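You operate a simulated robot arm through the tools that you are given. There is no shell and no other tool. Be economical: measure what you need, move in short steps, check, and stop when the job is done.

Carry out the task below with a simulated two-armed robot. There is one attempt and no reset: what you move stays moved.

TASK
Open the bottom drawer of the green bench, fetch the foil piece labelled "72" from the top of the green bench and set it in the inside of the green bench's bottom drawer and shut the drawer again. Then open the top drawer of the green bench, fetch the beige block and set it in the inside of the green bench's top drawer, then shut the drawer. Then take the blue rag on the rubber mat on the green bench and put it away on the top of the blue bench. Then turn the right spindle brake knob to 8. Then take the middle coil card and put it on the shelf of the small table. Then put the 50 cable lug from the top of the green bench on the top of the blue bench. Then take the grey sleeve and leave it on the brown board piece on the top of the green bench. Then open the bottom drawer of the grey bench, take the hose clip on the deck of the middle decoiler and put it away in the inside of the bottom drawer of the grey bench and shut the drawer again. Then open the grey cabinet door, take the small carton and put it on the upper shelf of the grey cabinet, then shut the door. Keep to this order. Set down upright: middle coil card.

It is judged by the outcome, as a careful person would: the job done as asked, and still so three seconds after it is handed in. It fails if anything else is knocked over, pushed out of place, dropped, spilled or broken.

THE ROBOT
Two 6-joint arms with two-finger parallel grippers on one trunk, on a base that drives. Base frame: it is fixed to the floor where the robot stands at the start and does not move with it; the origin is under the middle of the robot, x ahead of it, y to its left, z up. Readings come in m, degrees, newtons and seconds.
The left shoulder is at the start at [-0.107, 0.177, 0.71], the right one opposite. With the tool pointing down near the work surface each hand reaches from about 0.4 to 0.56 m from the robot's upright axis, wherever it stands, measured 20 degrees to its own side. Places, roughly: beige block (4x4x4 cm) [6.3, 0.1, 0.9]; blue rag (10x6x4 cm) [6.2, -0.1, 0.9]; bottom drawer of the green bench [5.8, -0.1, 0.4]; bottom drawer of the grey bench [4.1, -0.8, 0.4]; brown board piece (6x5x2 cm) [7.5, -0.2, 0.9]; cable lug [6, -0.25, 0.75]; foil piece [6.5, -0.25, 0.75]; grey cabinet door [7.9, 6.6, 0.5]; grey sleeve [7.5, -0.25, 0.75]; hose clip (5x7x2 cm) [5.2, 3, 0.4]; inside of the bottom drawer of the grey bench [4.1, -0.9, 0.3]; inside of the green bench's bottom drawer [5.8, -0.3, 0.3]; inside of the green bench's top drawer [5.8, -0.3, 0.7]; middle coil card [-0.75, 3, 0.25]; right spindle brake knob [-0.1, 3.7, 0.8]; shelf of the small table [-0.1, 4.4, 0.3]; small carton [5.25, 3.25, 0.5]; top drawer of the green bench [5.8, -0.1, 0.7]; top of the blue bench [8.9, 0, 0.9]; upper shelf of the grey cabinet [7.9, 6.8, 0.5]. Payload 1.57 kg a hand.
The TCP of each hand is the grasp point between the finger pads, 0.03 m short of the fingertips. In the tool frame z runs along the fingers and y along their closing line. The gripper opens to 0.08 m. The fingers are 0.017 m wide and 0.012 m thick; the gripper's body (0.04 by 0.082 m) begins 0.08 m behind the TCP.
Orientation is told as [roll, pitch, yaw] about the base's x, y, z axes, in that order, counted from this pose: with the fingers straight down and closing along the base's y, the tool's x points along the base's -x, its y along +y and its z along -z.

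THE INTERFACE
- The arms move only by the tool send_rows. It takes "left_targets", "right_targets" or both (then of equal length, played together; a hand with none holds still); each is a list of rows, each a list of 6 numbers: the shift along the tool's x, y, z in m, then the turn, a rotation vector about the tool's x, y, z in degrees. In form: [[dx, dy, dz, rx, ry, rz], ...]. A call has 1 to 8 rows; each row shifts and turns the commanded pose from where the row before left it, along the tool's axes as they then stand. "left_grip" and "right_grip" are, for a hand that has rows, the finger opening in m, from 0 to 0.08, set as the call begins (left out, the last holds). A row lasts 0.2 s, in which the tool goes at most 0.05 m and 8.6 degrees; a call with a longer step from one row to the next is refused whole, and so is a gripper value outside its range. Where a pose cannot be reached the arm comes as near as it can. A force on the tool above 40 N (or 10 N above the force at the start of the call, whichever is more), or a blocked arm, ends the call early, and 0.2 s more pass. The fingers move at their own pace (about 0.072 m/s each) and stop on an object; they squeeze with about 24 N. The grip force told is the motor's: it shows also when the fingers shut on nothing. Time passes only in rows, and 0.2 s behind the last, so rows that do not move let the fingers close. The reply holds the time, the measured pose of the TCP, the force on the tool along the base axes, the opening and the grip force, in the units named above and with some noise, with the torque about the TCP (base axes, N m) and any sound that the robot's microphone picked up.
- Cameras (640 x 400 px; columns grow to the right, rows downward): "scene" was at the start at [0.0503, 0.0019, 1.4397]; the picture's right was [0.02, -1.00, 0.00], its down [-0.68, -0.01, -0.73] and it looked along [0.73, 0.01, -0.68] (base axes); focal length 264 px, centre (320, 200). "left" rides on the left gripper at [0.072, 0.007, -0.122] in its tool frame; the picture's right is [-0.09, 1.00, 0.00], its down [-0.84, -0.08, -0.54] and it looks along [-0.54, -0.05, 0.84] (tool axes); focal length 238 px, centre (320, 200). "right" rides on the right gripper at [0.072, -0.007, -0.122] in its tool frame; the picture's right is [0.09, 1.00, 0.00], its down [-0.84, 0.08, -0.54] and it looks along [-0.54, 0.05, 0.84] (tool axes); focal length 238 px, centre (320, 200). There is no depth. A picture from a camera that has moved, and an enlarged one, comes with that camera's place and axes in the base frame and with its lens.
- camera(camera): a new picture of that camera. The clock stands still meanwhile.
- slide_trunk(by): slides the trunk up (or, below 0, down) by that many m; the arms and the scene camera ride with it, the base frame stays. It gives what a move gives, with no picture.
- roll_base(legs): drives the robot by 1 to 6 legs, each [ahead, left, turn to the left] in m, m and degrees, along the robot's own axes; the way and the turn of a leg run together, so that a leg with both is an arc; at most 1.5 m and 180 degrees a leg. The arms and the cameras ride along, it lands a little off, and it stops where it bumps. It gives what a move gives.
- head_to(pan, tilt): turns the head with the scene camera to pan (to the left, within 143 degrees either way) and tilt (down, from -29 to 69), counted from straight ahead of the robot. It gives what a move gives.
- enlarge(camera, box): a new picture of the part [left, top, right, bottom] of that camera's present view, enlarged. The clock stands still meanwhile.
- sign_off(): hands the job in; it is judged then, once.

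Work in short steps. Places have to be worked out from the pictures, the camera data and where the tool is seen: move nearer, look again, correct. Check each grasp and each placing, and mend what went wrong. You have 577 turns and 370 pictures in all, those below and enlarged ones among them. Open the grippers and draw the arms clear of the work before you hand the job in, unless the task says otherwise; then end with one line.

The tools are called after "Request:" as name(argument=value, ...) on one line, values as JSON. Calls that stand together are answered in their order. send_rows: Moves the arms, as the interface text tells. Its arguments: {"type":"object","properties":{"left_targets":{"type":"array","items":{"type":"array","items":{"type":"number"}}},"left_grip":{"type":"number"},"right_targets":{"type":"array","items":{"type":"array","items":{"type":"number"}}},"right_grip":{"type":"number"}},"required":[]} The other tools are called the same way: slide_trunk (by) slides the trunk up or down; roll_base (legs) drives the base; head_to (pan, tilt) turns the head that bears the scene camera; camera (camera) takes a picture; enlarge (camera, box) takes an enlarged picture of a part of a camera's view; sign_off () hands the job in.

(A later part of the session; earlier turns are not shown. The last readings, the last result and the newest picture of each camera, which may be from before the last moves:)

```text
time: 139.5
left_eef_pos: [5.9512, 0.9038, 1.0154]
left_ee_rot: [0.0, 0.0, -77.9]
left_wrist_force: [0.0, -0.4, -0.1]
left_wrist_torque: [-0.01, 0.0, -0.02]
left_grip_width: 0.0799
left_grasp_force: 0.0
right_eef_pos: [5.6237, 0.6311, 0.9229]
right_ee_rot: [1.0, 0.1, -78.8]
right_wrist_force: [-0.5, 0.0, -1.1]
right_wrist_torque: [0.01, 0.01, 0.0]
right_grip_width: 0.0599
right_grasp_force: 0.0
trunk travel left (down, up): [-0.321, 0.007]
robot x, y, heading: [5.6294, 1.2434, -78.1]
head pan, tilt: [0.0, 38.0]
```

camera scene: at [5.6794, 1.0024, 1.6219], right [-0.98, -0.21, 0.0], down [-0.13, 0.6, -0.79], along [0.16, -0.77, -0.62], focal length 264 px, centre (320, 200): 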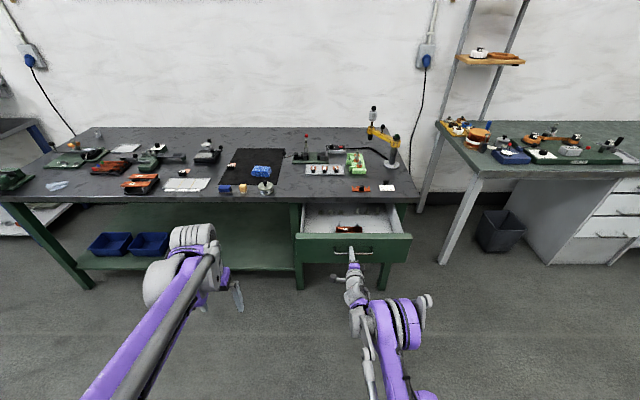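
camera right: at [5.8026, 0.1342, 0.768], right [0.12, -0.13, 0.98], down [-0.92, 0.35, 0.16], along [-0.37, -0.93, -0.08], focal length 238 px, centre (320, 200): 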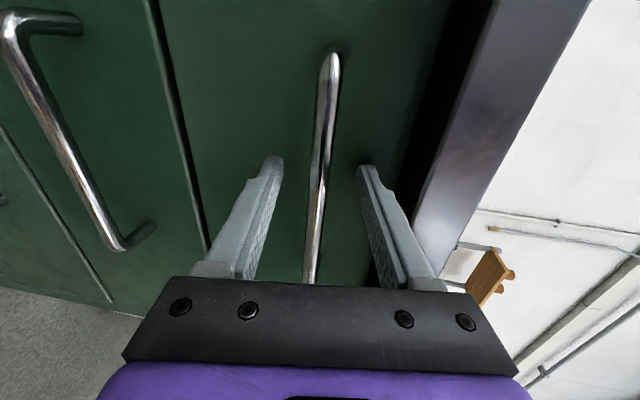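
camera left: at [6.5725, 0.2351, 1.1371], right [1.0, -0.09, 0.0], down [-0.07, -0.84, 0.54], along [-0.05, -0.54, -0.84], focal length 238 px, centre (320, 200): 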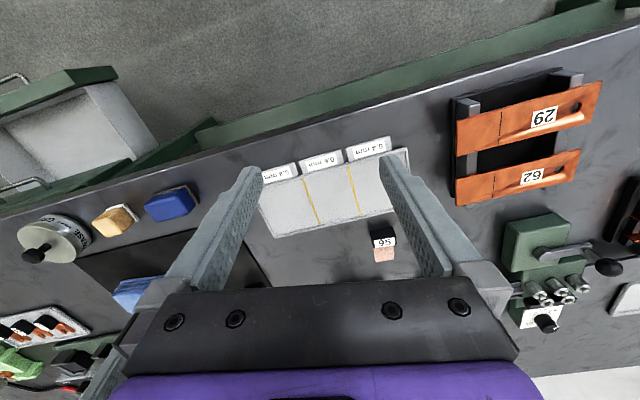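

Retract the right hand (0.2 m back, up 0.1) and extend the left hand a bit.

Request:
send_rows(right_targets=[[0.04, -0.02, -0.02, 0, 0, 0], [0.04, -0.02, -0.02, 0, 0, 0], [0.04, -0.02, -0.02, 0, 0, 0], [0.04, -0.02, -0.02, 0, 0, 0], [0.03, -0.02, -0.02, 0, 0, 0]], left_targets=[[-0.03, 0, -0.01, 0, 0, 0], [-0.03, 0, 0, 0, 0, 0], [-0.03, 0, 0, 0, 0, 0], [-0.03, 0, 0, 0, 0, 0], [-0.02, 0, 0, 0, 0, 0]])

```text
time: 140.7
left_eef_pos: [5.9801, 0.7679, 1.027]
left_ee_rot: [0.0, -0.1, -78.1]
left_wrist_force: [-0.1, 0.6, -0.4]
left_wrist_torque: [-0.01, 0.01, 0.03]
left_grip_width: 0.0801
left_grasp_force: 0.1
right_eef_pos: [5.4871, 0.7974, 1.0219]
right_ee_rot: [0.9, -0.1, -78.8]
right_wrist_force: [0.4, 0.9, -0.3]
right_wrist_torque: [0.02, 0.03, -0.01]
right_grip_width: 0.0601
right_grasp_force: 0.0
trunk travel left (down, up): [-0.321, 0.007]
robot x, y, heading: [5.6277, 1.2408, -78.0]
head pan, tilt: [0.0, 38.0]
```

Drive so that the left hand comes over the beige block.

Request:
roll_base(legs=[[0, 0.126, 0], [0.72, 0, 0]])

Request:
camera(camera="left")

```text
time: 146.1
left_eef_pos: [6.2616, 0.0857, 1.0285]
left_ee_rot: [0.0, 0.0, -77.6]
left_wrist_force: [0.8, -0.3, -0.4]
left_wrist_torque: [-0.01, -0.03, -0.04]
left_grip_width: 0.0801
left_grasp_force: 0.1
right_eef_pos: [5.7699, 0.1112, 1.0211]
right_ee_rot: [0.9, 0.0, -78.3]
right_wrist_force: [0.0, 0.1, -0.2]
right_wrist_torque: [-0.02, 0.0, -0.01]
right_grip_width: 0.0602
right_grasp_force: 0.1
trunk travel left (down, up): [-0.321, 0.007]
robot x, y, heading: [5.9088, 0.5598, -77.6]
head pan, tilt: [0.0, 38.0]
```

```text
325 pictures are left
camera left: at [6.2517, 0.1562, 1.1488], right [0.99, 0.12, 0.0], down [0.1, -0.83, 0.54], along [0.07, -0.54, -0.84], focal length 238 px, centre (320, 200)
```

left: 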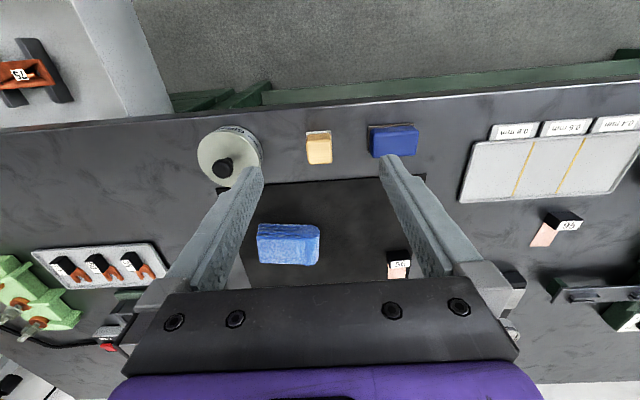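

Beige block at (6.266, 0.053). Lower over it with opening 0.066 (neighbours are near).

Request:
send_rows(left_targets=[[-0.017, -0.0026, 0.02, 0, 0, 0], [-0.016, 0, 0.03, 0, 0, 0], [0, 0, 0.03, 0, 0, 0], [0, 0, 0.02, 0, 0, 0]], left_grip=0.066)

Request:
camera(camera="left")

```text
time: 147.1
left_eef_pos: [6.2664, 0.0519, 0.9276]
left_ee_rot: [0.0, -0.1, -77.6]
left_wrist_force: [0.6, 0.2, 0.0]
left_wrist_torque: [0.03, -0.04, -0.01]
left_grip_width: 0.0659
left_grasp_force: 0.1
right_eef_pos: [5.7693, 0.1108, 1.022]
right_ee_rot: [0.9, 0.0, -78.3]
right_wrist_force: [0.7, 0.0, -0.2]
right_wrist_torque: [0.05, -0.02, 0.0]
right_grip_width: 0.0601
right_grasp_force: 0.0
trunk travel left (down, up): [-0.321, 0.007]
robot x, y, heading: [5.9074, 0.5589, -77.5]
head pan, tilt: [0.0, 38.0]
```

```text
324 pictures are left
camera left: at [6.2572, 0.1221, 1.0489], right [0.99, 0.12, 0.0], down [0.1, -0.83, 0.54], along [0.07, -0.54, -0.84], focal length 238 px, centre (320, 200)
```

left: 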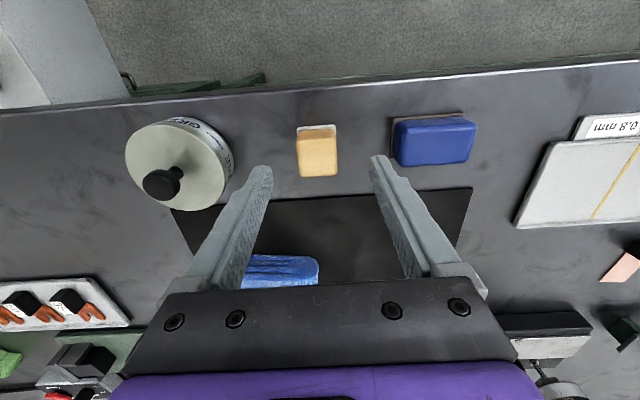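

Request:
send_rows(left_targets=[[-0.002, 0, 0.02, 0, 0, 0], [0, 0, 0.02, 0, 0, 0]])

Request:
send_rows(left_targets=[[0, 0, 0, 0, 0, 0], [0, 0, 0, 0, 0, 0], [0, 0, 0, 0, 0, 0], [0, 0, 0, 0, 0, 0]], left_grip=0.0)

Request:
send_rows(left_targets=[[0, 0, -0.03, 0, 0, 0], [0, 0, -0.04, 0, 0, 0], [0, 0, -0.04, 0, 0, 0], [0, 0, -0.03, 0, 0, 0]])

Request:
camera(camera="left")

```text
time: 147.7
left_eef_pos: [6.2666, 0.0497, 0.8874]
left_ee_rot: [0.0, 0.1, -77.7]
left_wrist_force: [0.1, 0.6, -0.2]
left_wrist_torque: [-0.01, 0.02, 0.0]
left_grip_width: 0.0659
left_grasp_force: 0.1
right_eef_pos: [5.7684, 0.1103, 1.02]
right_ee_rot: [0.8, 0.0, -78.5]
right_wrist_force: [0.7, 0.1, 0.6]
right_wrist_torque: [0.04, -0.03, 0.0]
right_grip_width: 0.0599
right_grasp_force: 0.1
trunk travel left (down, up): [-0.321, 0.007]
robot x, y, heading: [5.9078, 0.5584, -77.5]
head pan, tilt: [0.0, 38.0]
```

```text
time: 148.7
left_eef_pos: [6.2674, 0.0491, 0.8869]
left_ee_rot: [0.0, -0.1, -77.6]
left_wrist_force: [-0.8, -0.1, -0.5]
left_wrist_torque: [-0.03, 0.01, 0.0]
left_grip_width: 0.0288
left_grasp_force: 24.4
right_eef_pos: [5.7684, 0.111, 1.0218]
right_ee_rot: [1.0, 0.0, -78.5]
right_wrist_force: [-0.2, -0.6, 0.0]
right_wrist_torque: [0.0, 0.03, -0.01]
right_grip_width: 0.0601
right_grasp_force: 0.1
trunk travel left (down, up): [-0.321, 0.007]
robot x, y, heading: [5.9069, 0.5547, -77.5]
head pan, tilt: [0.0, 38.0]
```

```text
time: 149.7
left_eef_pos: [6.2677, 0.0502, 1.0307]
left_ee_rot: [0.1, 0.0, -77.6]
left_wrist_force: [0.5, 0.9, 0.0]
left_wrist_torque: [0.0, -0.02, -0.01]
left_grip_width: 0.0289
left_grasp_force: 23.3
right_eef_pos: [5.7684, 0.1098, 1.0221]
right_ee_rot: [1.0, -0.1, -78.5]
right_wrist_force: [0.2, 0.5, 0.1]
right_wrist_torque: [0.01, 0.0, 0.0]
right_grip_width: 0.0599
right_grasp_force: 0.0
trunk travel left (down, up): [-0.321, 0.007]
robot x, y, heading: [5.9079, 0.5576, -77.8]
head pan, tilt: [0.0, 38.0]
```

```text
323 pictures are left
camera left: at [6.2583, 0.1211, 1.1516], right [0.99, 0.12, 0.0], down [0.1, -0.83, 0.54], along [0.07, -0.54, -0.84], focal length 238 px, centre (320, 200)
```

left: 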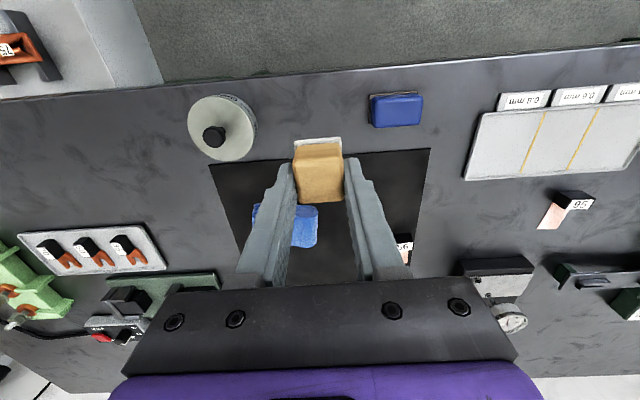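

The block is lifted cleanly. I drive back, to the right and forward so the left hand hovers above the open top drawer beside the item already in it.

Request:
roll_base(legs=[[-0.185, 0, 0], [0, -0.62, 0]])

Request:
camera(camera="left")

```text
time: 156.7
left_eef_pos: [5.6203, 0.0946, 1.0294]
left_ee_rot: [0.0, 0.0, -77.7]
left_wrist_force: [0.5, -0.3, -0.9]
left_wrist_torque: [0.0, 0.01, 0.0]
left_grip_width: 0.0287
left_grasp_force: 24.0
right_eef_pos: [5.1209, 0.1573, 1.0209]
right_ee_rot: [0.9, 0.0, -78.5]
right_wrist_force: [0.0, 0.9, -0.2]
right_wrist_torque: [0.01, -0.01, 0.02]
right_grip_width: 0.0602
right_grasp_force: 0.1
trunk travel left (down, up): [-0.321, 0.007]
robot x, y, heading: [5.2612, 0.6044, -77.9]
head pan, tilt: [0.0, 38.0]
```

```text
322 pictures are left
camera left: at [5.6108, 0.166, 1.151], right [0.99, 0.12, 0.0], down [0.1, -0.83, 0.54], along [0.07, -0.54, -0.84], focal length 238 px, centre (320, 200)
```

left: 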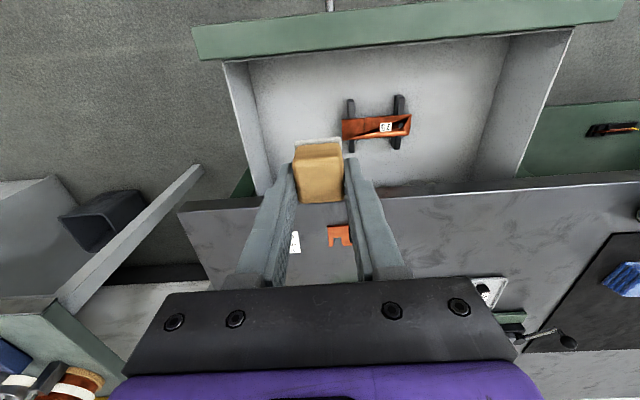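

I shift 3.5 cm to the right (away from the item) and lower the trunk 0.22.

Request:
send_rows(left_targets=[[0, -0.018, 0, 0, 0, 0], [0, -0.017, 0, 0, 0, 0]])

Request:
slide_trunk(by=-0.22)

Request:
camera(camera="left")

```text
time: 157.3
left_eef_pos: [5.5855, 0.0879, 1.0292]
left_ee_rot: [0.0, 0.1, -77.7]
left_wrist_force: [-0.6, -0.5, 0.4]
left_wrist_torque: [0.02, 0.03, 0.04]
left_grip_width: 0.0285
left_grasp_force: 24.3
right_eef_pos: [5.1202, 0.1563, 1.0218]
right_ee_rot: [1.0, 0.0, -78.5]
right_wrist_force: [0.1, -0.1, 0.3]
right_wrist_torque: [0.0, 0.0, 0.02]
right_grip_width: 0.0601
right_grasp_force: 0.1
trunk travel left (down, up): [-0.321, 0.007]
robot x, y, heading: [5.258, 0.6064, -77.6]
head pan, tilt: [0.0, 38.0]
```

```text
time: 159.6
left_eef_pos: [5.5863, 0.0879, 0.8107]
left_ee_rot: [0.1, 0.1, -77.7]
left_wrist_force: [0.6, 0.8, -0.9]
left_wrist_torque: [0.0, 0.02, 0.01]
left_grip_width: 0.0288
left_grasp_force: 24.4
right_eef_pos: [5.1218, 0.1567, 0.8022]
right_ee_rot: [1.1, 0.1, -78.4]
right_wrist_force: [0.5, -0.8, 0.4]
right_wrist_torque: [0.01, 0.02, 0.01]
right_grip_width: 0.0602
right_grasp_force: 0.0
trunk travel left (down, up): [-0.101, 0.227]
robot x, y, heading: [5.2583, 0.6053, -77.5]
head pan, tilt: [0.0, 38.0]
```

```text
321 pictures are left
camera left: at [5.5766, 0.1586, 0.9312], right [0.99, 0.12, 0.0], down [0.1, -0.83, 0.54], along [0.07, -0.54, -0.84], focal length 238 px, centre (320, 200)
```

left: 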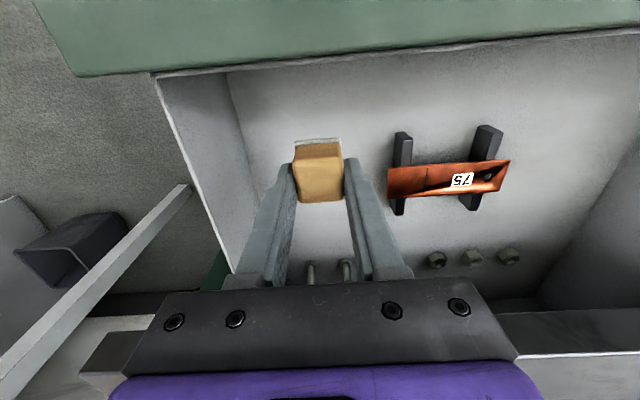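

Clear floor beneath. Lower in steps.

Request:
send_rows(left_targets=[[0, 0, 0.03, 0, 0, 0], [0, 0, 0.03, 0, 0, 0], [0, 0, 0.01, 0, 0, 0]])

Request:
camera(camera="left")

```text
time: 160.4
left_eef_pos: [5.5857, 0.0881, 0.7396]
left_ee_rot: [0.0, 0.1, -77.8]
left_wrist_force: [0.0, -0.7, -0.4]
left_wrist_torque: [-0.03, -0.01, -0.02]
left_grip_width: 0.029
left_grasp_force: 23.2
right_eef_pos: [5.1214, 0.1566, 0.8014]
right_ee_rot: [0.9, 0.0, -78.5]
right_wrist_force: [1.1, 0.0, 0.7]
right_wrist_torque: [0.03, 0.02, 0.04]
right_grip_width: 0.06
right_grasp_force: 0.0
trunk travel left (down, up): [-0.101, 0.227]
robot x, y, heading: [5.2607, 0.6055, -77.7]
head pan, tilt: [0.0, 38.0]
```

```text
320 pictures are left
camera left: at [5.5762, 0.1588, 0.8601], right [0.99, 0.12, 0.0], down [0.1, -0.83, 0.54], along [0.07, -0.54, -0.84], focal length 238 px, centre (320, 200)
```

left: 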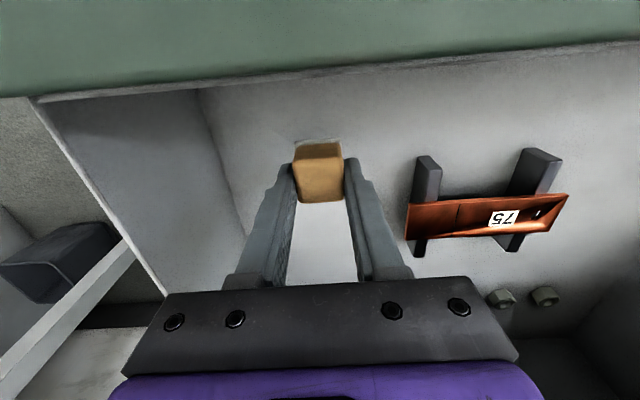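

Request:
send_rows(left_targets=[[0, 0, 0.008, 0, 0, 0], [0, 0, 0.008, 0, 0, 0], [0, 0, 0.008, 0, 0, 0]])

Request:
send_rows(left_targets=[[0, 0, 0.006, 0, 0, 0], [0, 0, 0.006, 0, 0, 0], [0, 0, 0.006, 0, 0, 0]])

Request:
camera(camera="left")

```text
time: 161.2
left_eef_pos: [5.5847, 0.0873, 0.7158]
left_ee_rot: [0.0, 0.1, -77.7]
left_wrist_force: [0.3, 0.2, 0.0]
left_wrist_torque: [0.01, 0.02, 0.0]
left_grip_width: 0.029
left_grasp_force: 23.9
right_eef_pos: [5.1206, 0.1565, 0.8007]
right_ee_rot: [0.9, 0.0, -78.5]
right_wrist_force: [0.0, -0.2, 0.2]
right_wrist_torque: [0.0, 0.01, 0.02]
right_grip_width: 0.0601
right_grasp_force: 0.0
trunk travel left (down, up): [-0.101, 0.227]
robot x, y, heading: [5.2594, 0.6039, -77.6]
head pan, tilt: [0.0, 38.0]
```

```text
time: 162.0
left_eef_pos: [5.5846, 0.0881, 0.6963]
left_ee_rot: [-0.1, -0.1, -77.7]
left_wrist_force: [1.0, -0.4, 1.8]
left_wrist_torque: [0.0, -0.01, 0.0]
left_grip_width: 0.0288
left_grasp_force: 23.9
right_eef_pos: [5.1219, 0.1572, 0.8011]
right_ee_rot: [0.9, 0.0, -78.5]
right_wrist_force: [-0.1, -0.4, -0.5]
right_wrist_torque: [0.06, 0.0, 0.0]
right_grip_width: 0.0601
right_grasp_force: 0.0
trunk travel left (down, up): [-0.101, 0.227]
robot x, y, heading: [5.2592, 0.6047, -78.0]
head pan, tilt: [0.0, 38.0]
```

```text
319 pictures are left
camera left: at [5.5758, 0.1588, 0.8184], right [0.99, 0.12, 0.0], down [0.1, -0.83, 0.54], along [0.07, -0.54, -0.84], focal length 238 px, centre (320, 200)
```

left: 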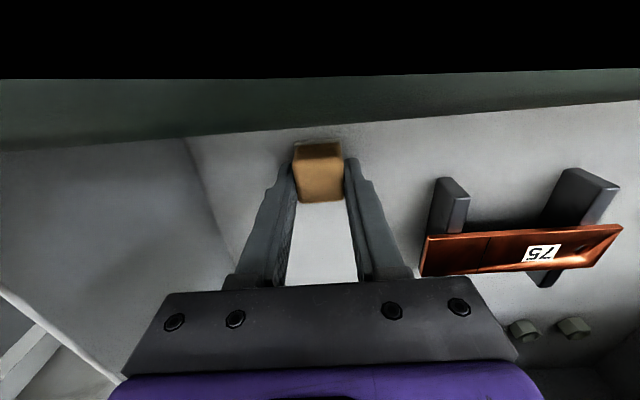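

The camera is right above the front board; I raise slightly, shift 3.5 cm inward, then continue down.

Request:
send_rows(left_targets=[[0, 0, -0.015, 0, 0, 0], [-0.018, 0, 0, 0, 0, 0], [-0.017, 0, 0, 0, 0, 0], [0, 0, 0.01, 0, 0, 0]])

Request:
send_rows(left_targets=[[0, 0, 0.006, 0, 0, 0], [0, 0, 0.006, 0, 0, 0], [0, 0, 0.006, 0, 0, 0]])

Request:
camera(camera="left")

```text
time: 163.0
left_eef_pos: [5.5935, 0.0533, 0.7027]
left_ee_rot: [0.0, 0.0, -77.7]
left_wrist_force: [0.4, 0.3, -1.0]
left_wrist_torque: [-0.01, 0.03, -0.01]
left_grip_width: 0.0286
left_grasp_force: 23.6
right_eef_pos: [5.1213, 0.1577, 0.8011]
right_ee_rot: [0.9, -0.1, -78.5]
right_wrist_force: [0.9, -0.2, 0.1]
right_wrist_torque: [0.02, 0.02, -0.04]
right_grip_width: 0.0597
right_grasp_force: 0.1
trunk travel left (down, up): [-0.101, 0.227]
robot x, y, heading: [5.2622, 0.6003, -77.8]
head pan, tilt: [0.0, 38.0]
```

```text
time: 163.7
left_eef_pos: [5.5933, 0.0544, 0.696]
left_ee_rot: [0.1, -0.1, -77.6]
left_wrist_force: [0.5, 0.2, 27.2]
left_wrist_torque: [0.02, 0.0, -0.01]
left_grip_width: 0.029
left_grasp_force: 24.2
right_eef_pos: [5.1207, 0.1585, 0.8018]
right_ee_rot: [1.1, -0.2, -78.5]
right_wrist_force: [-0.1, -0.6, -0.5]
right_wrist_torque: [0.04, 0.0, 0.02]
right_grip_width: 0.06
right_grasp_force: 0.1
trunk travel left (down, up): [-0.101, 0.227]
robot x, y, heading: [5.2584, 0.605, -77.8]
head pan, tilt: [0.0, 38.0]
stopped in row 3 (left hand): the force on the tool passed its limit at 48 N (the readings are from after the stop); the commanded pose is now the measured one
```

```text
318 pictures are left
camera left: at [5.5836, 0.125, 0.817], right [0.99, 0.12, 0.0], down [0.1, -0.83, 0.54], along [0.07, -0.54, -0.84], focal length 238 px, centre (320, 200)
```

left: 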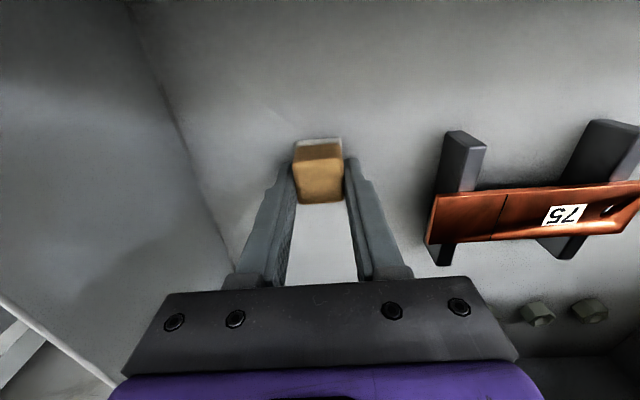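

Contact with the drawer floor. Release and lift out.

Request:
send_rows(left_targets=[[0, 0, -0.002, 0, 0, 0], [0, 0, 0, 0, 0, 0], [0, 0, 0, 0, 0, 0]], left_grip=0.055)

Request:
send_rows(left_targets=[[0, 0, -0.03, 0, 0, 0], [0, 0, -0.04, 0, 0, 0], [0, 0, -0.04, 0, 0, 0], [0, 0, -0.04, 0, 0, 0], [0, 0, -0.04, 0, 0, 0]])

Request:
camera(camera="left")

```text
time: 164.5
left_eef_pos: [5.5943, 0.0523, 0.695]
left_ee_rot: [-0.1, 0.0, -77.7]
left_wrist_force: [0.2, 1.1, 0.2]
left_wrist_torque: [0.02, -0.02, -0.01]
left_grip_width: 0.055
left_grasp_force: 0.0
right_eef_pos: [5.121, 0.1566, 0.8019]
right_ee_rot: [0.9, 0.0, -78.6]
right_wrist_force: [-0.9, 0.4, 0.7]
right_wrist_torque: [-0.03, 0.01, -0.03]
right_grip_width: 0.0601
right_grasp_force: 0.2
trunk travel left (down, up): [-0.101, 0.227]
robot x, y, heading: [5.2587, 0.6039, -77.5]
head pan, tilt: [0.0, 38.0]
```

```text
time: 165.7
left_eef_pos: [5.5944, 0.0553, 0.8837]
left_ee_rot: [0.0, 0.0, -77.7]
left_wrist_force: [-0.2, -0.6, 0.2]
left_wrist_torque: [-0.01, -0.02, 0.02]
left_grip_width: 0.0547
left_grasp_force: 0.0
right_eef_pos: [5.1211, 0.1557, 0.8004]
right_ee_rot: [1.0, -0.1, -78.5]
right_wrist_force: [0.3, -0.5, 0.1]
right_wrist_torque: [0.01, 0.03, -0.03]
right_grip_width: 0.06
right_grasp_force: 0.1
trunk travel left (down, up): [-0.101, 0.227]
robot x, y, heading: [5.2578, 0.6042, -77.7]
head pan, tilt: [0.0, 38.0]
```

```text
317 pictures are left
camera left: at [5.5853, 0.1259, 1.0053], right [0.99, 0.12, 0.0], down [0.1, -0.83, 0.54], along [0.07, -0.54, -0.84], focal length 238 px, centre (320, 200)
```

left: 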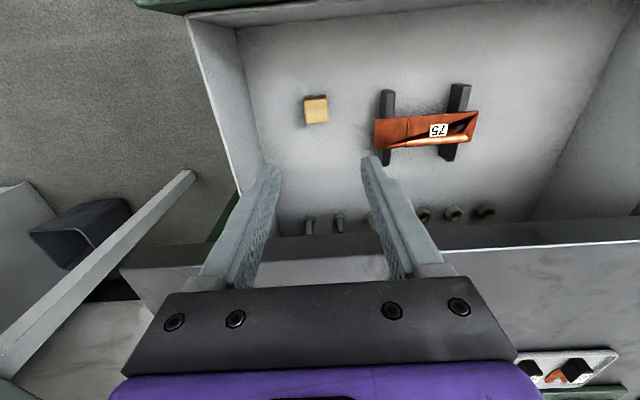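

Beige block sits in the drawer. Now back off, centre on the drawer, and tilt the left hand to near horizontal for pushing.

Request:
roll_base(legs=[[-0.38, 0, 0], [0, 0.14, 0]])

Request:
send_rows(left_targets=[[0, 0, 0, 0, -8.4, 0], [0, 0, 0, 0, -8.4, 0], [0, 0, 0, 0, -8.4, 0], [0, 0, 0, 0, -8.4, 0], [0, 0, 0, 0, -8.4, 0], [0, 0, 0, 0, -8.4, 0], [0, 0, 0, 0, -8.4, 0], [0, 0, 0, 0, -8.4, 0]], left_grip=0.0)

Request:
send_rows(left_targets=[[0, 0, 0, 0, -8.4, 0], [0.03, 0, 0.006, 0, 0, 0], [0.03, 0, 0.006, 0, 0, 0], [0.03, 0, 0.006, 0, 0, 0]])

Request:
camera(camera="left")

```text
time: 169.5
left_eef_pos: [5.6521, 0.4515, 0.884]
left_ee_rot: [-0.1, 0.0, -77.7]
left_wrist_force: [0.3, 0.0, 0.0]
left_wrist_torque: [0.0, -0.02, -0.02]
left_grip_width: 0.0549
left_grasp_force: 0.1
right_eef_pos: [5.1799, 0.5523, 0.8017]
right_ee_rot: [0.8, 0.0, -78.6]
right_wrist_force: [0.4, 0.0, 0.1]
right_wrist_torque: [-0.05, 0.05, 0.04]
right_grip_width: 0.0602
right_grasp_force: 0.0
trunk travel left (down, up): [-0.101, 0.227]
robot x, y, heading: [5.3196, 1.001, -77.7]
head pan, tilt: [0.0, 38.0]
```

```text
time: 171.3
left_eef_pos: [5.653, 0.4513, 0.8839]
left_ee_rot: [0.3, -67.2, -77.9]
left_wrist_force: [-0.1, 0.0, 0.3]
left_wrist_torque: [-0.03, 0.02, -0.01]
left_grip_width: 0.0
left_grasp_force: 21.6
right_eef_pos: [5.1788, 0.554, 0.8001]
right_ee_rot: [0.9, 0.0, -78.5]
right_wrist_force: [0.0, 0.1, 0.3]
right_wrist_torque: [0.0, 0.0, -0.02]
right_grip_width: 0.0599
right_grasp_force: 0.1
trunk travel left (down, up): [-0.101, 0.227]
robot x, y, heading: [5.3114, 0.9999, -77.7]
head pan, tilt: [0.0, 38.0]
```

```text
time: 172.3
left_eef_pos: [5.6509, 0.4563, 0.7921]
left_ee_rot: [0.3, -75.6, -77.9]
left_wrist_force: [0.9, -0.4, -0.6]
left_wrist_torque: [0.01, 0.01, 0.03]
left_grip_width: 0.0001
left_grasp_force: 21.4
right_eef_pos: [5.1779, 0.5528, 0.802]
right_ee_rot: [1.0, 0.0, -78.5]
right_wrist_force: [-1.0, -0.7, 0.4]
right_wrist_torque: [-0.04, 0.02, 0.01]
right_grip_width: 0.0599
right_grasp_force: 0.1
trunk travel left (down, up): [-0.101, 0.227]
robot x, y, heading: [5.3174, 1.0005, -77.6]
head pan, tilt: [0.0, 38.0]
```

```text
316 pictures are left
camera left: at [5.628, 0.5896, 0.7529], right [0.98, 0.19, 0.09], down [-0.14, 0.29, 0.95], along [0.15, -0.94, 0.31], focal length 238 px, centre (320, 200)
```

left: 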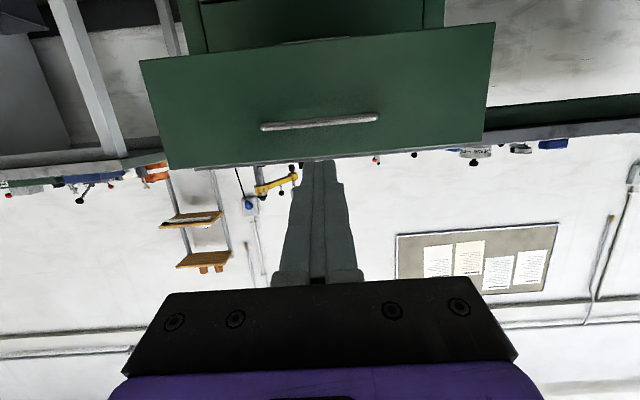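

Fingertips are aligned with the upper face (z≈0.785, board top 0.80). Push by driving.

Request:
roll_base(legs=[[0.4, 0, 0]])

Request:
camera(camera="left")

```text
time: 174.8
left_eef_pos: [5.7272, 0.0677, 0.794]
left_ee_rot: [0.2, -75.5, -78.4]
left_wrist_force: [-0.3, 0.1, 0.0]
left_wrist_torque: [0.01, 0.01, -0.01]
left_grip_width: 0.0001
left_grasp_force: 21.1
right_eef_pos: [5.2563, 0.1682, 0.8014]
right_ee_rot: [1.0, 0.0, -79.0]
right_wrist_force: [-0.4, 0.9, -0.1]
right_wrist_torque: [0.02, -0.03, -0.03]
right_grip_width: 0.06
right_grasp_force: 0.1
trunk travel left (down, up): [-0.101, 0.227]
robot x, y, heading: [5.3995, 0.6142, -78.2]
head pan, tilt: [0.0, 38.0]
```

```text
315 pictures are left
camera left: at [5.7058, 0.2013, 0.7533], right [0.98, 0.18, 0.09], down [-0.14, 0.29, 0.95], along [0.14, -0.94, 0.31], focal length 238 px, centre (320, 200)
```

left: 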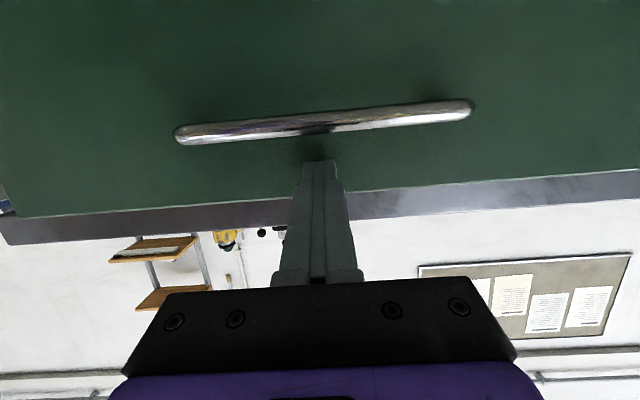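

Request:
send_rows(left_targets=[[-0.004, 0, 0.0145, 0, 0, 0], [-0.004, 0, 0.0145, 0, 0, 0], [-0.004, 0, 0.0145, 0, 0, 0], [-0.004, 0, 0.0145, 0, 0, 0], [-0.004, 0, 0.0145, 0, 0, 0], [-0.004, 0, 0.0145, 0, 0, 0], [-0.004, 0, 0.0145, 0, 0, 0]])

Request:
camera(camera="scene")

Request:
camera(camera="left")

```text
time: 176.1
left_eef_pos: [5.7417, -0.0052, 0.7949]
left_ee_rot: [0.2, -75.6, -78.6]
left_wrist_force: [-2.5, 6.2, 2.0]
left_wrist_torque: [-0.08, 0.04, -0.02]
left_grip_width: 0.0
left_grasp_force: 21.2
right_eef_pos: [5.2561, 0.1699, 0.8014]
right_ee_rot: [1.0, 0.0, -79.1]
right_wrist_force: [0.2, 0.0, -0.2]
right_wrist_torque: [-0.01, 0.0, -0.03]
right_grip_width: 0.0598
right_grasp_force: 0.2
trunk travel left (down, up): [-0.101, 0.227]
robot x, y, heading: [5.4012, 0.6167, -78.1]
head pan, tilt: [0.0, 38.0]
stopped in row 6 (left hand): the force on the tool passed its limit at 169 N (the readings are from after the stop); the commanded pose is now the measured one
```

```text
314 pictures are left
camera scene: at [5.4117, 0.5519, 1.3952], right [-0.98, -0.2, 0.0], down [-0.13, 0.6, -0.79], along [0.16, -0.77, -0.62], focal length 264 px, centre (320, 200)
```

scene: 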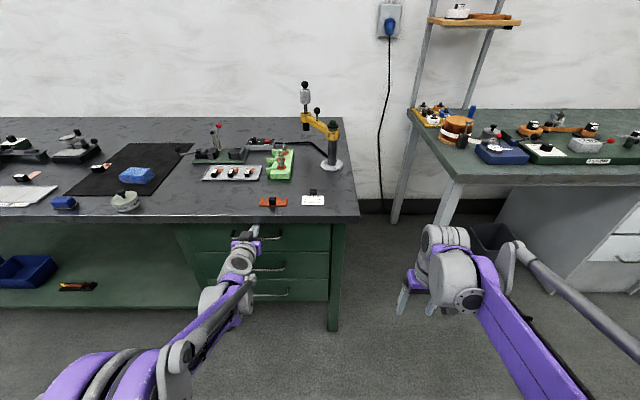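

```text
313 pictures are left
camera left: at [5.7203, 0.1272, 0.7548], right [0.98, 0.18, 0.09], down [-0.14, 0.29, 0.95], along [0.14, -0.94, 0.31], focal length 238 px, centre (320, 200)
```

left: 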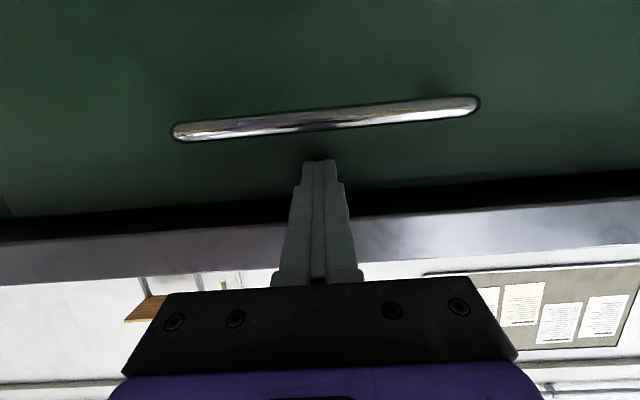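

Both drawers are shut. Next, the blue rag. Back off, raise the trunk, and turn the left hand down again with closing line across the rag's short side.

Request:
roll_base(legs=[[-0.35, 0, 0]])

Request:
slide_trunk(by=0.225)

Request:
send_rows(left_targets=[[0, 0, 0, 0, 8.4, 0], [0, 0, 0, 0, 8.4, 0], [0, 0, 0, 0, 8.4, 0], [0, 0, 0, 0, 8.4, 0], [0, 0, 0, 0, 8.4, 0], [0, 0, 0, 0, 8.4, 0], [0, 0, 0, 0, 8.4, 0], [0, 0, 0, 0, 8.4, 0]], left_grip=0.08)

Request:
send_rows(left_targets=[[0, 0, 0, 0, 8.4, 0], [0, 0, 0, 0, 0, 8.5], [0, 0, 0, 0, 0, 8.5], [0, 0, 0, 0, 0, 8.5], [0, 0, 0, 0, 0, 8.5], [0, 0, 0, 0, 0, 8.5], [0, 0, 0, 0, 0, 8.5], [0, 0, 0, 0, 0, 8.5]])

Request:
send_rows(left_targets=[[0, 0, 0, 0, 0, 8.5], [0, 0, 0, 0, 0, 8.5], [0, 0, 0, 0, 0, 8.5], [0, 0, 0, 0, 0, 4.5]])

```text
time: 178.4
left_eef_pos: [5.6713, 0.3363, 0.7949]
left_ee_rot: [0.1, -75.7, -78.3]
left_wrist_force: [-0.1, 0.2, 0.0]
left_wrist_torque: [0.0, -0.02, -0.03]
left_grip_width: 0.0001
left_grasp_force: 21.3
right_eef_pos: [5.1838, 0.5128, 0.8009]
right_ee_rot: [1.0, 0.0, -79.0]
right_wrist_force: [-0.2, -0.8, -0.3]
right_wrist_torque: [0.0, 0.0, 0.01]
right_grip_width: 0.06
right_grasp_force: 0.0
trunk travel left (down, up): [-0.101, 0.227]
robot x, y, heading: [5.3247, 0.9557, -78.3]
head pan, tilt: [0.0, 38.0]
```

```text
time: 180.8
left_eef_pos: [5.6716, 0.3361, 1.0195]
left_ee_rot: [0.1, -75.5, -78.1]
left_wrist_force: [-0.8, 0.9, 0.7]
left_wrist_torque: [0.0, 0.0, -0.01]
left_grip_width: 0.0
left_grasp_force: 21.2
right_eef_pos: [5.1845, 0.5133, 1.0261]
right_ee_rot: [0.9, 0.1, -78.9]
right_wrist_force: [-0.8, 0.0, 0.1]
right_wrist_torque: [0.0, -0.01, 0.0]
right_grip_width: 0.0601
right_grasp_force: 0.1
trunk travel left (down, up): [-0.326, 0.002]
robot x, y, heading: [5.3262, 0.9567, -78.2]
head pan, tilt: [0.0, 38.0]
```

```text
time: 182.6
left_eef_pos: [5.6715, 0.3368, 1.0182]
left_ee_rot: [0.1, -8.1, -78.3]
left_wrist_force: [-0.5, -0.3, -1.1]
left_wrist_torque: [0.02, 0.02, 0.01]
left_grip_width: 0.0801
left_grasp_force: 0.1
right_eef_pos: [5.1851, 0.5108, 1.0262]
right_ee_rot: [1.0, 0.1, -78.9]
right_wrist_force: [-0.2, -0.1, 1.2]
right_wrist_torque: [0.02, 0.03, -0.03]
right_grip_width: 0.0599
right_grasp_force: 0.0
trunk travel left (down, up): [-0.326, 0.002]
robot x, y, heading: [5.3226, 0.9582, -78.0]
head pan, tilt: [0.0, 38.0]
```

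```text
time: 184.4
left_eef_pos: [5.6709, 0.3363, 1.0198]
left_ee_rot: [0.0, 0.1, -137.9]
left_wrist_force: [-0.4, -0.3, -0.1]
left_wrist_torque: [-0.02, 0.0, 0.04]
left_grip_width: 0.0802
left_grasp_force: 0.0
right_eef_pos: [5.1851, 0.512, 1.0266]
right_ee_rot: [1.1, 0.0, -78.9]
right_wrist_force: [0.1, 0.2, 0.3]
right_wrist_torque: [0.0, 0.0, 0.0]
right_grip_width: 0.06
right_grasp_force: 0.0
trunk travel left (down, up): [-0.326, 0.002]
robot x, y, heading: [5.3254, 0.9595, -78.1]
head pan, tilt: [0.0, 38.0]
```

```text
time: 185.4
left_eef_pos: [5.6717, 0.3364, 1.0203]
left_ee_rot: [-0.2, 0.0, -167.8]
left_wrist_force: [-1.0, -0.1, -0.2]
left_wrist_torque: [-0.02, -0.01, -0.02]
left_grip_width: 0.08
left_grasp_force: 0.1
right_eef_pos: [5.1837, 0.5129, 1.0257]
right_ee_rot: [1.0, 0.0, -78.9]
right_wrist_force: [0.5, 0.0, -0.5]
right_wrist_torque: [0.0, 0.01, -0.02]
right_grip_width: 0.0601
right_grasp_force: 0.1
trunk travel left (down, up): [-0.326, 0.002]
robot x, y, heading: [5.3253, 0.9619, -78.0]
head pan, tilt: [0.0, 38.0]
```

Drive so the left hand is above the rag.

Request:
roll_base(legs=[[0, 0.46, 0], [0.55, 0, 0]])

Request:
camera(camera="left")

```text
time: 192.7
left_eef_pos: [6.2331, -0.1007, 1.0188]
left_ee_rot: [0.0, 0.0, -168.0]
left_wrist_force: [-0.3, -0.5, 0.8]
left_wrist_torque: [-0.01, -0.01, 0.01]
left_grip_width: 0.0797
left_grasp_force: 0.1
right_eef_pos: [5.7483, 0.0781, 1.026]
right_ee_rot: [0.9, 0.0, -79.2]
right_wrist_force: [0.6, 0.2, -0.6]
right_wrist_torque: [0.04, -0.03, 0.0]
right_grip_width: 0.0599
right_grasp_force: 0.0
trunk travel left (down, up): [-0.326, 0.002]
robot x, y, heading: [5.8884, 0.5237, -78.4]
head pan, tilt: [0.0, 38.0]
```

```text
312 pictures are left
camera left: at [6.3048, -0.0924, 1.1407], right [0.12, -0.99, 0.0], down [-0.83, -0.1, 0.54], along [-0.54, -0.06, -0.84], focal length 238 px, centre (320, 200)
```

left: 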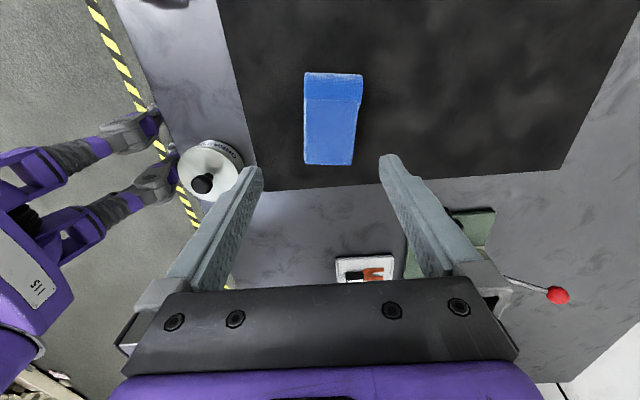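

Rag centre (6.240, -0.111), width 6.2 cm. Lower over it.

Request:
send_rows(left_targets=[[0.005, 0.011, 0.03, 0, 0, 0], [0, 0, 0.03, 0, 0, 0], [0, 0, 0.03, 0, 0, 0]])

Request:
camera(camera="left")

```text
time: 193.5
left_eef_pos: [6.2401, -0.1096, 0.9279]
left_ee_rot: [-0.1, 0.0, -168.1]
left_wrist_force: [-0.2, 0.2, 0.6]
left_wrist_torque: [-0.04, -0.06, 0.02]
left_grip_width: 0.08
left_grasp_force: 0.1
right_eef_pos: [5.7477, 0.078, 1.0259]
right_ee_rot: [0.9, 0.0, -79.3]
right_wrist_force: [-0.1, -0.3, 0.1]
right_wrist_torque: [0.0, 0.03, 0.01]
right_grip_width: 0.0599
right_grasp_force: 0.0
trunk travel left (down, up): [-0.326, 0.002]
robot x, y, heading: [5.8932, 0.5231, -78.6]
head pan, tilt: [0.0, 38.0]
```

```text
311 pictures are left
camera left: at [6.3116, -0.1018, 1.0486], right [0.12, -0.99, 0.0], down [-0.83, -0.1, 0.54], along [-0.54, -0.06, -0.84], focal length 238 px, centre (320, 200)
```

left: 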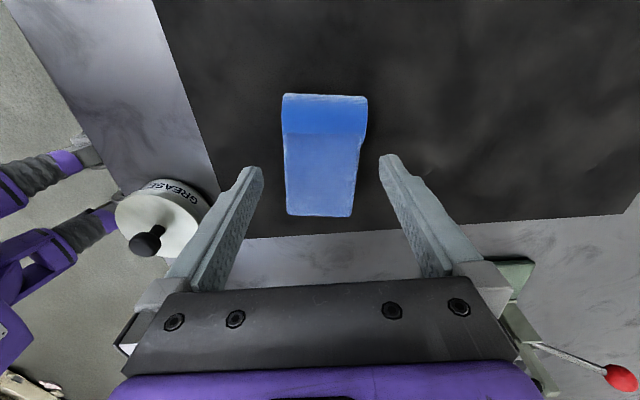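

Request:
send_rows(left_targets=[[0, 0.002, 0.022, 0, 0, 0], [0, 0, 0.02, 0, 0, 0]])

Request:
send_rows(left_targets=[[0, 0, 0, 0, 0, 0], [0, 0, 0, 0, 0, 0], [0, 0, 0, 0, 0, 0], [0, 0, 0, 0, 0, 0]], left_grip=0.0)

Request:
send_rows(left_targets=[[0, 0, -0.03, 0, 0, 0], [0, 0, -0.04, 0, 0, 0], [0, 0, -0.04, 0, 0, 0], [0, 0, -0.04, 0, 0, 0]])

Request:
camera(camera="left")

```text
time: 194.1
left_eef_pos: [6.2417, -0.1125, 0.8874]
left_ee_rot: [-0.1, 0.0, -168.0]
left_wrist_force: [0.1, 0.2, 0.6]
left_wrist_torque: [0.01, 0.01, 0.01]
left_grip_width: 0.08
left_grasp_force: 0.0
right_eef_pos: [5.7487, 0.0782, 1.0257]
right_ee_rot: [0.9, 0.0, -79.4]
right_wrist_force: [-0.4, 0.7, 0.4]
right_wrist_torque: [-0.01, 0.0, -0.01]
right_grip_width: 0.0601
right_grasp_force: 0.0
trunk travel left (down, up): [-0.326, 0.002]
robot x, y, heading: [5.8929, 0.5263, -78.6]
head pan, tilt: [0.0, 38.0]
```

```text
time: 195.1
left_eef_pos: [6.2405, -0.1122, 0.8873]
left_ee_rot: [0.0, 0.1, -167.9]
left_wrist_force: [-0.2, -0.2, -0.3]
left_wrist_torque: [-0.01, 0.0, -0.02]
left_grip_width: 0.0616
left_grasp_force: 24.1
right_eef_pos: [5.748, 0.0781, 1.0258]
right_ee_rot: [1.0, 0.1, -79.3]
right_wrist_force: [0.5, -0.2, 0.0]
right_wrist_torque: [-0.03, 0.03, -0.03]
right_grip_width: 0.0597
right_grasp_force: 0.1
trunk travel left (down, up): [-0.326, 0.002]
robot x, y, heading: [5.8914, 0.5238, -78.8]
head pan, tilt: [0.0, 38.0]
```

```text
time: 196.1
left_eef_pos: [6.2428, -0.1137, 1.0378]
left_ee_rot: [-0.1, 0.0, -168.0]
left_wrist_force: [0.0, -0.1, -0.2]
left_wrist_torque: [0.03, 0.02, 0.01]
left_grip_width: 0.0609
left_grasp_force: 23.6
right_eef_pos: [5.7483, 0.079, 1.0262]
right_ee_rot: [1.0, -0.1, -79.3]
right_wrist_force: [0.7, 0.4, 0.3]
right_wrist_torque: [0.01, 0.04, 0.0]
right_grip_width: 0.0601
right_grasp_force: 0.0
trunk travel left (down, up): [-0.326, 0.002]
robot x, y, heading: [5.8948, 0.524, -78.7]
head pan, tilt: [0.0, 38.0]
```

```text
310 pictures are left
camera left: at [6.3132, -0.1052, 1.1595], right [0.12, -0.99, 0.0], down [-0.83, -0.1, 0.54], along [-0.54, -0.06, -0.84], focal length 238 px, centre (320, 200)
```

left: 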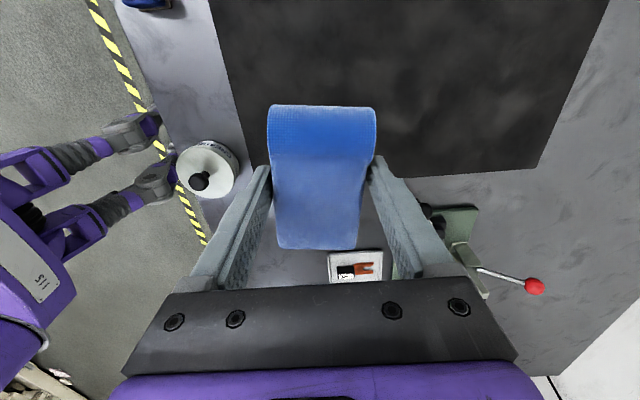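

Rag held. Back away and look toward the blue bench.

Request:
roll_base(legs=[[-0.5, 0, 0]])

Request:
head_to(pan=65, tilt=22)

Request:
camera(camera="scene")

```text
time: 199.0
left_eef_pos: [6.1392, 0.3636, 1.0387]
left_ee_rot: [0.0, 0.0, -168.7]
left_wrist_force: [0.0, -0.9, -0.5]
left_wrist_torque: [0.0, 0.0, -0.04]
left_grip_width: 0.0607
left_grasp_force: 23.8
right_eef_pos: [5.6479, 0.5596, 1.0263]
right_ee_rot: [0.9, 0.1, -80.0]
right_wrist_force: [0.6, -0.3, 0.7]
right_wrist_torque: [0.03, 0.02, -0.03]
right_grip_width: 0.0598
right_grasp_force: 0.1
trunk travel left (down, up): [-0.326, 0.002]
robot x, y, heading: [5.7964, 1.0072, -79.3]
head pan, tilt: [0.0, 38.0]
```

```text
time: 200.4
left_eef_pos: [6.1391, 0.3631, 1.0378]
left_ee_rot: [0.0, 0.0, -168.8]
left_wrist_force: [0.2, -0.6, -0.2]
left_wrist_torque: [0.03, 0.02, -0.01]
left_grip_width: 0.0607
left_grasp_force: 24.0
right_eef_pos: [5.6466, 0.5604, 1.0257]
right_ee_rot: [1.0, 0.0, -80.0]
right_wrist_force: [1.2, 0.4, -0.4]
right_wrist_torque: [-0.03, -0.02, 0.0]
right_grip_width: 0.0597
right_grasp_force: 0.1
trunk travel left (down, up): [-0.326, 0.002]
robot x, y, heading: [5.7968, 1.003, -79.0]
head pan, tilt: [65.0, 22.0]
```

```text
309 pictures are left
camera scene: at [5.8796, 1.0248, 1.6513], right [-0.25, -0.97, 0.0], down [-0.36, 0.09, -0.93], along [0.9, -0.23, -0.37], focal length 264 px, centre (320, 200)
```

scene: 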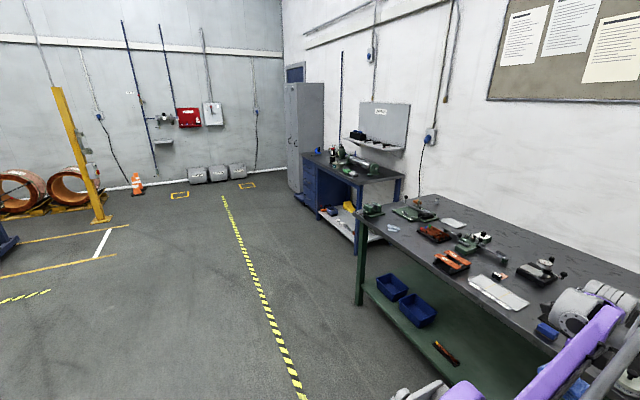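

Lane is clear; strafe left 2.5 m along the benches.

Request:
roll_base(legs=[[0, 1.25, 0.5], [0, 1.25, 0]])

Request:
head_to(pan=10, tilt=35)

Request:
camera(camera="scene")

```text
time: 222.3
left_eef_pos: [8.5834, 0.8143, 1.0374]
left_ee_rot: [-0.1, 0.1, -169.5]
left_wrist_force: [-0.5, -0.5, 0.2]
left_wrist_torque: [0.02, 0.0, 0.02]
left_grip_width: 0.0591
left_grasp_force: 23.1
right_eef_pos: [8.0941, 1.0179, 1.0263]
right_ee_rot: [0.9, 0.0, -80.8]
right_wrist_force: [0.0, 0.4, -0.3]
right_wrist_torque: [0.02, 0.02, -0.01]
right_grip_width: 0.0599
right_grasp_force: 0.0
trunk travel left (down, up): [-0.326, 0.002]
robot x, y, heading: [8.2515, 1.4589, -80.0]
head pan, tilt: [65.0, 22.0]
```

```text
time: 223.6
left_eef_pos: [8.5833, 0.8141, 1.0379]
left_ee_rot: [-0.1, -0.1, -169.6]
left_wrist_force: [0.7, -0.1, -1.2]
left_wrist_torque: [0.03, -0.01, 0.0]
left_grip_width: 0.0591
left_grasp_force: 24.0
right_eef_pos: [8.0936, 1.0183, 1.0254]
right_ee_rot: [0.9, 0.0, -80.8]
right_wrist_force: [0.0, -0.3, -0.1]
right_wrist_torque: [0.06, 0.01, 0.03]
right_grip_width: 0.06
right_grasp_force: 0.1
trunk travel left (down, up): [-0.326, 0.002]
robot x, y, heading: [8.2506, 1.4585, -80.3]
head pan, tilt: [10.0, 35.0]
```

```text
308 pictures are left
camera scene: at [8.2735, 1.4204, 1.6307], right [-0.94, -0.34, 0.0], down [-0.2, 0.54, -0.82], along [0.28, -0.77, -0.57], focal length 264 px, centre (320, 200)
```

scene: 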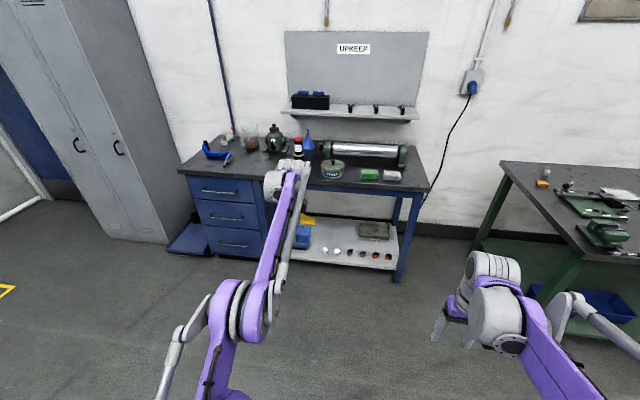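

The blue bench top has a possibly free front zone near (9.03, 0.13). Drive nearer and look from the wrist camera.

Request:
roll_base(legs=[[0, 0.33, 2], [0.55, 0, 0]])

Request:
camera(camera="left")

Request:
camera(camera="scene")

```text
time: 229.8
left_eef_pos: [9.0578, 0.3539, 1.0371]
left_ee_rot: [-0.1, 0.1, -167.0]
left_wrist_force: [0.3, 0.5, -2.0]
left_wrist_torque: [-0.04, -0.02, -0.02]
left_grip_width: 0.059
left_grasp_force: 24.9
right_eef_pos: [8.56, 0.5353, 1.026]
right_ee_rot: [0.9, 0.0, -78.1]
right_wrist_force: [-0.5, -0.7, -0.6]
right_wrist_torque: [0.01, 0.0, -0.02]
right_grip_width: 0.0603
right_grasp_force: 0.0
trunk travel left (down, up): [-0.326, 0.002]
robot x, y, heading: [8.6953, 0.9811, -77.4]
head pan, tilt: [10.0, 35.0]
```

```text
307 pictures are left
camera left: at [9.1274, 0.3627, 1.1589], right [0.13, -0.99, 0.0], down [-0.83, -0.11, 0.54], along [-0.54, -0.07, -0.84], focal length 238 px, centre (320, 200)
```

left: 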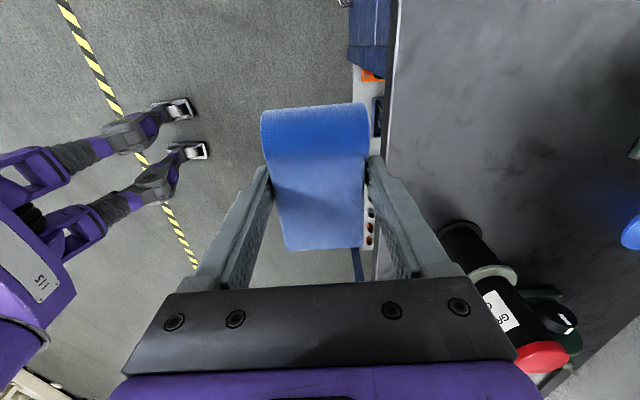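

```text
306 pictures are left
camera scene: at [8.7194, 0.9454, 1.6306], right [-0.92, -0.38, 0.0], down [-0.22, 0.53, -0.82], along [0.31, -0.76, -0.57], focal length 264 px, centre (320, 200)
```

scene: 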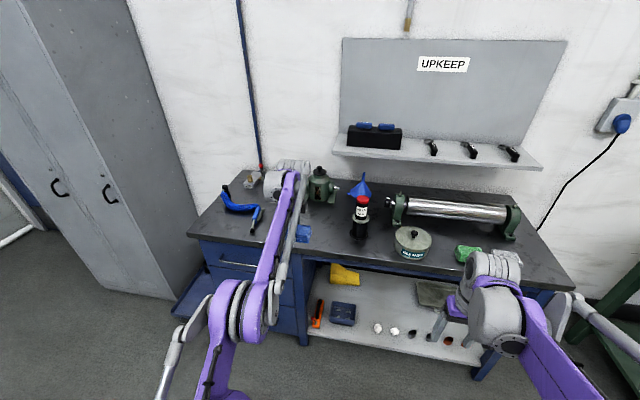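

The area around (9.06, 0.13) is free marble. Drive ahead 0.22.

Request:
roll_base(legs=[[0.22, -0.02, 0]])

Request:
camera(camera="left")

```text
time: 231.5
left_eef_pos: [9.0835, 0.1344, 1.0378]
left_ee_rot: [-0.1, 0.1, -167.0]
left_wrist_force: [-0.3, 0.2, -0.6]
left_wrist_torque: [0.02, -0.02, -0.02]
left_grip_width: 0.0592
left_grasp_force: 23.6
right_eef_pos: [8.5851, 0.3158, 1.0264]
right_ee_rot: [0.8, 0.0, -78.3]
right_wrist_force: [-0.3, 0.2, 0.0]
right_wrist_torque: [0.01, -0.03, 0.03]
right_grip_width: 0.06
right_grasp_force: 0.1
trunk travel left (down, up): [-0.326, 0.002]
robot x, y, heading: [8.7202, 0.763, -77.4]
head pan, tilt: [10.0, 35.0]
```

```text
305 pictures are left
camera left: at [9.155, 0.1429, 1.1588], right [0.13, -0.99, 0.0], down [-0.83, -0.11, 0.54], along [-0.54, -0.07, -0.84], focal length 238 px, centre (320, 200)
```

left: 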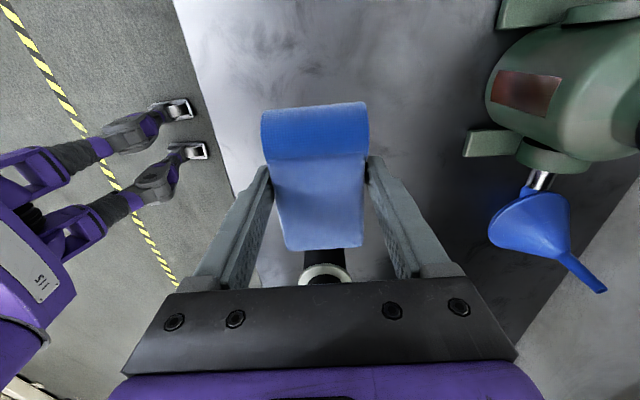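

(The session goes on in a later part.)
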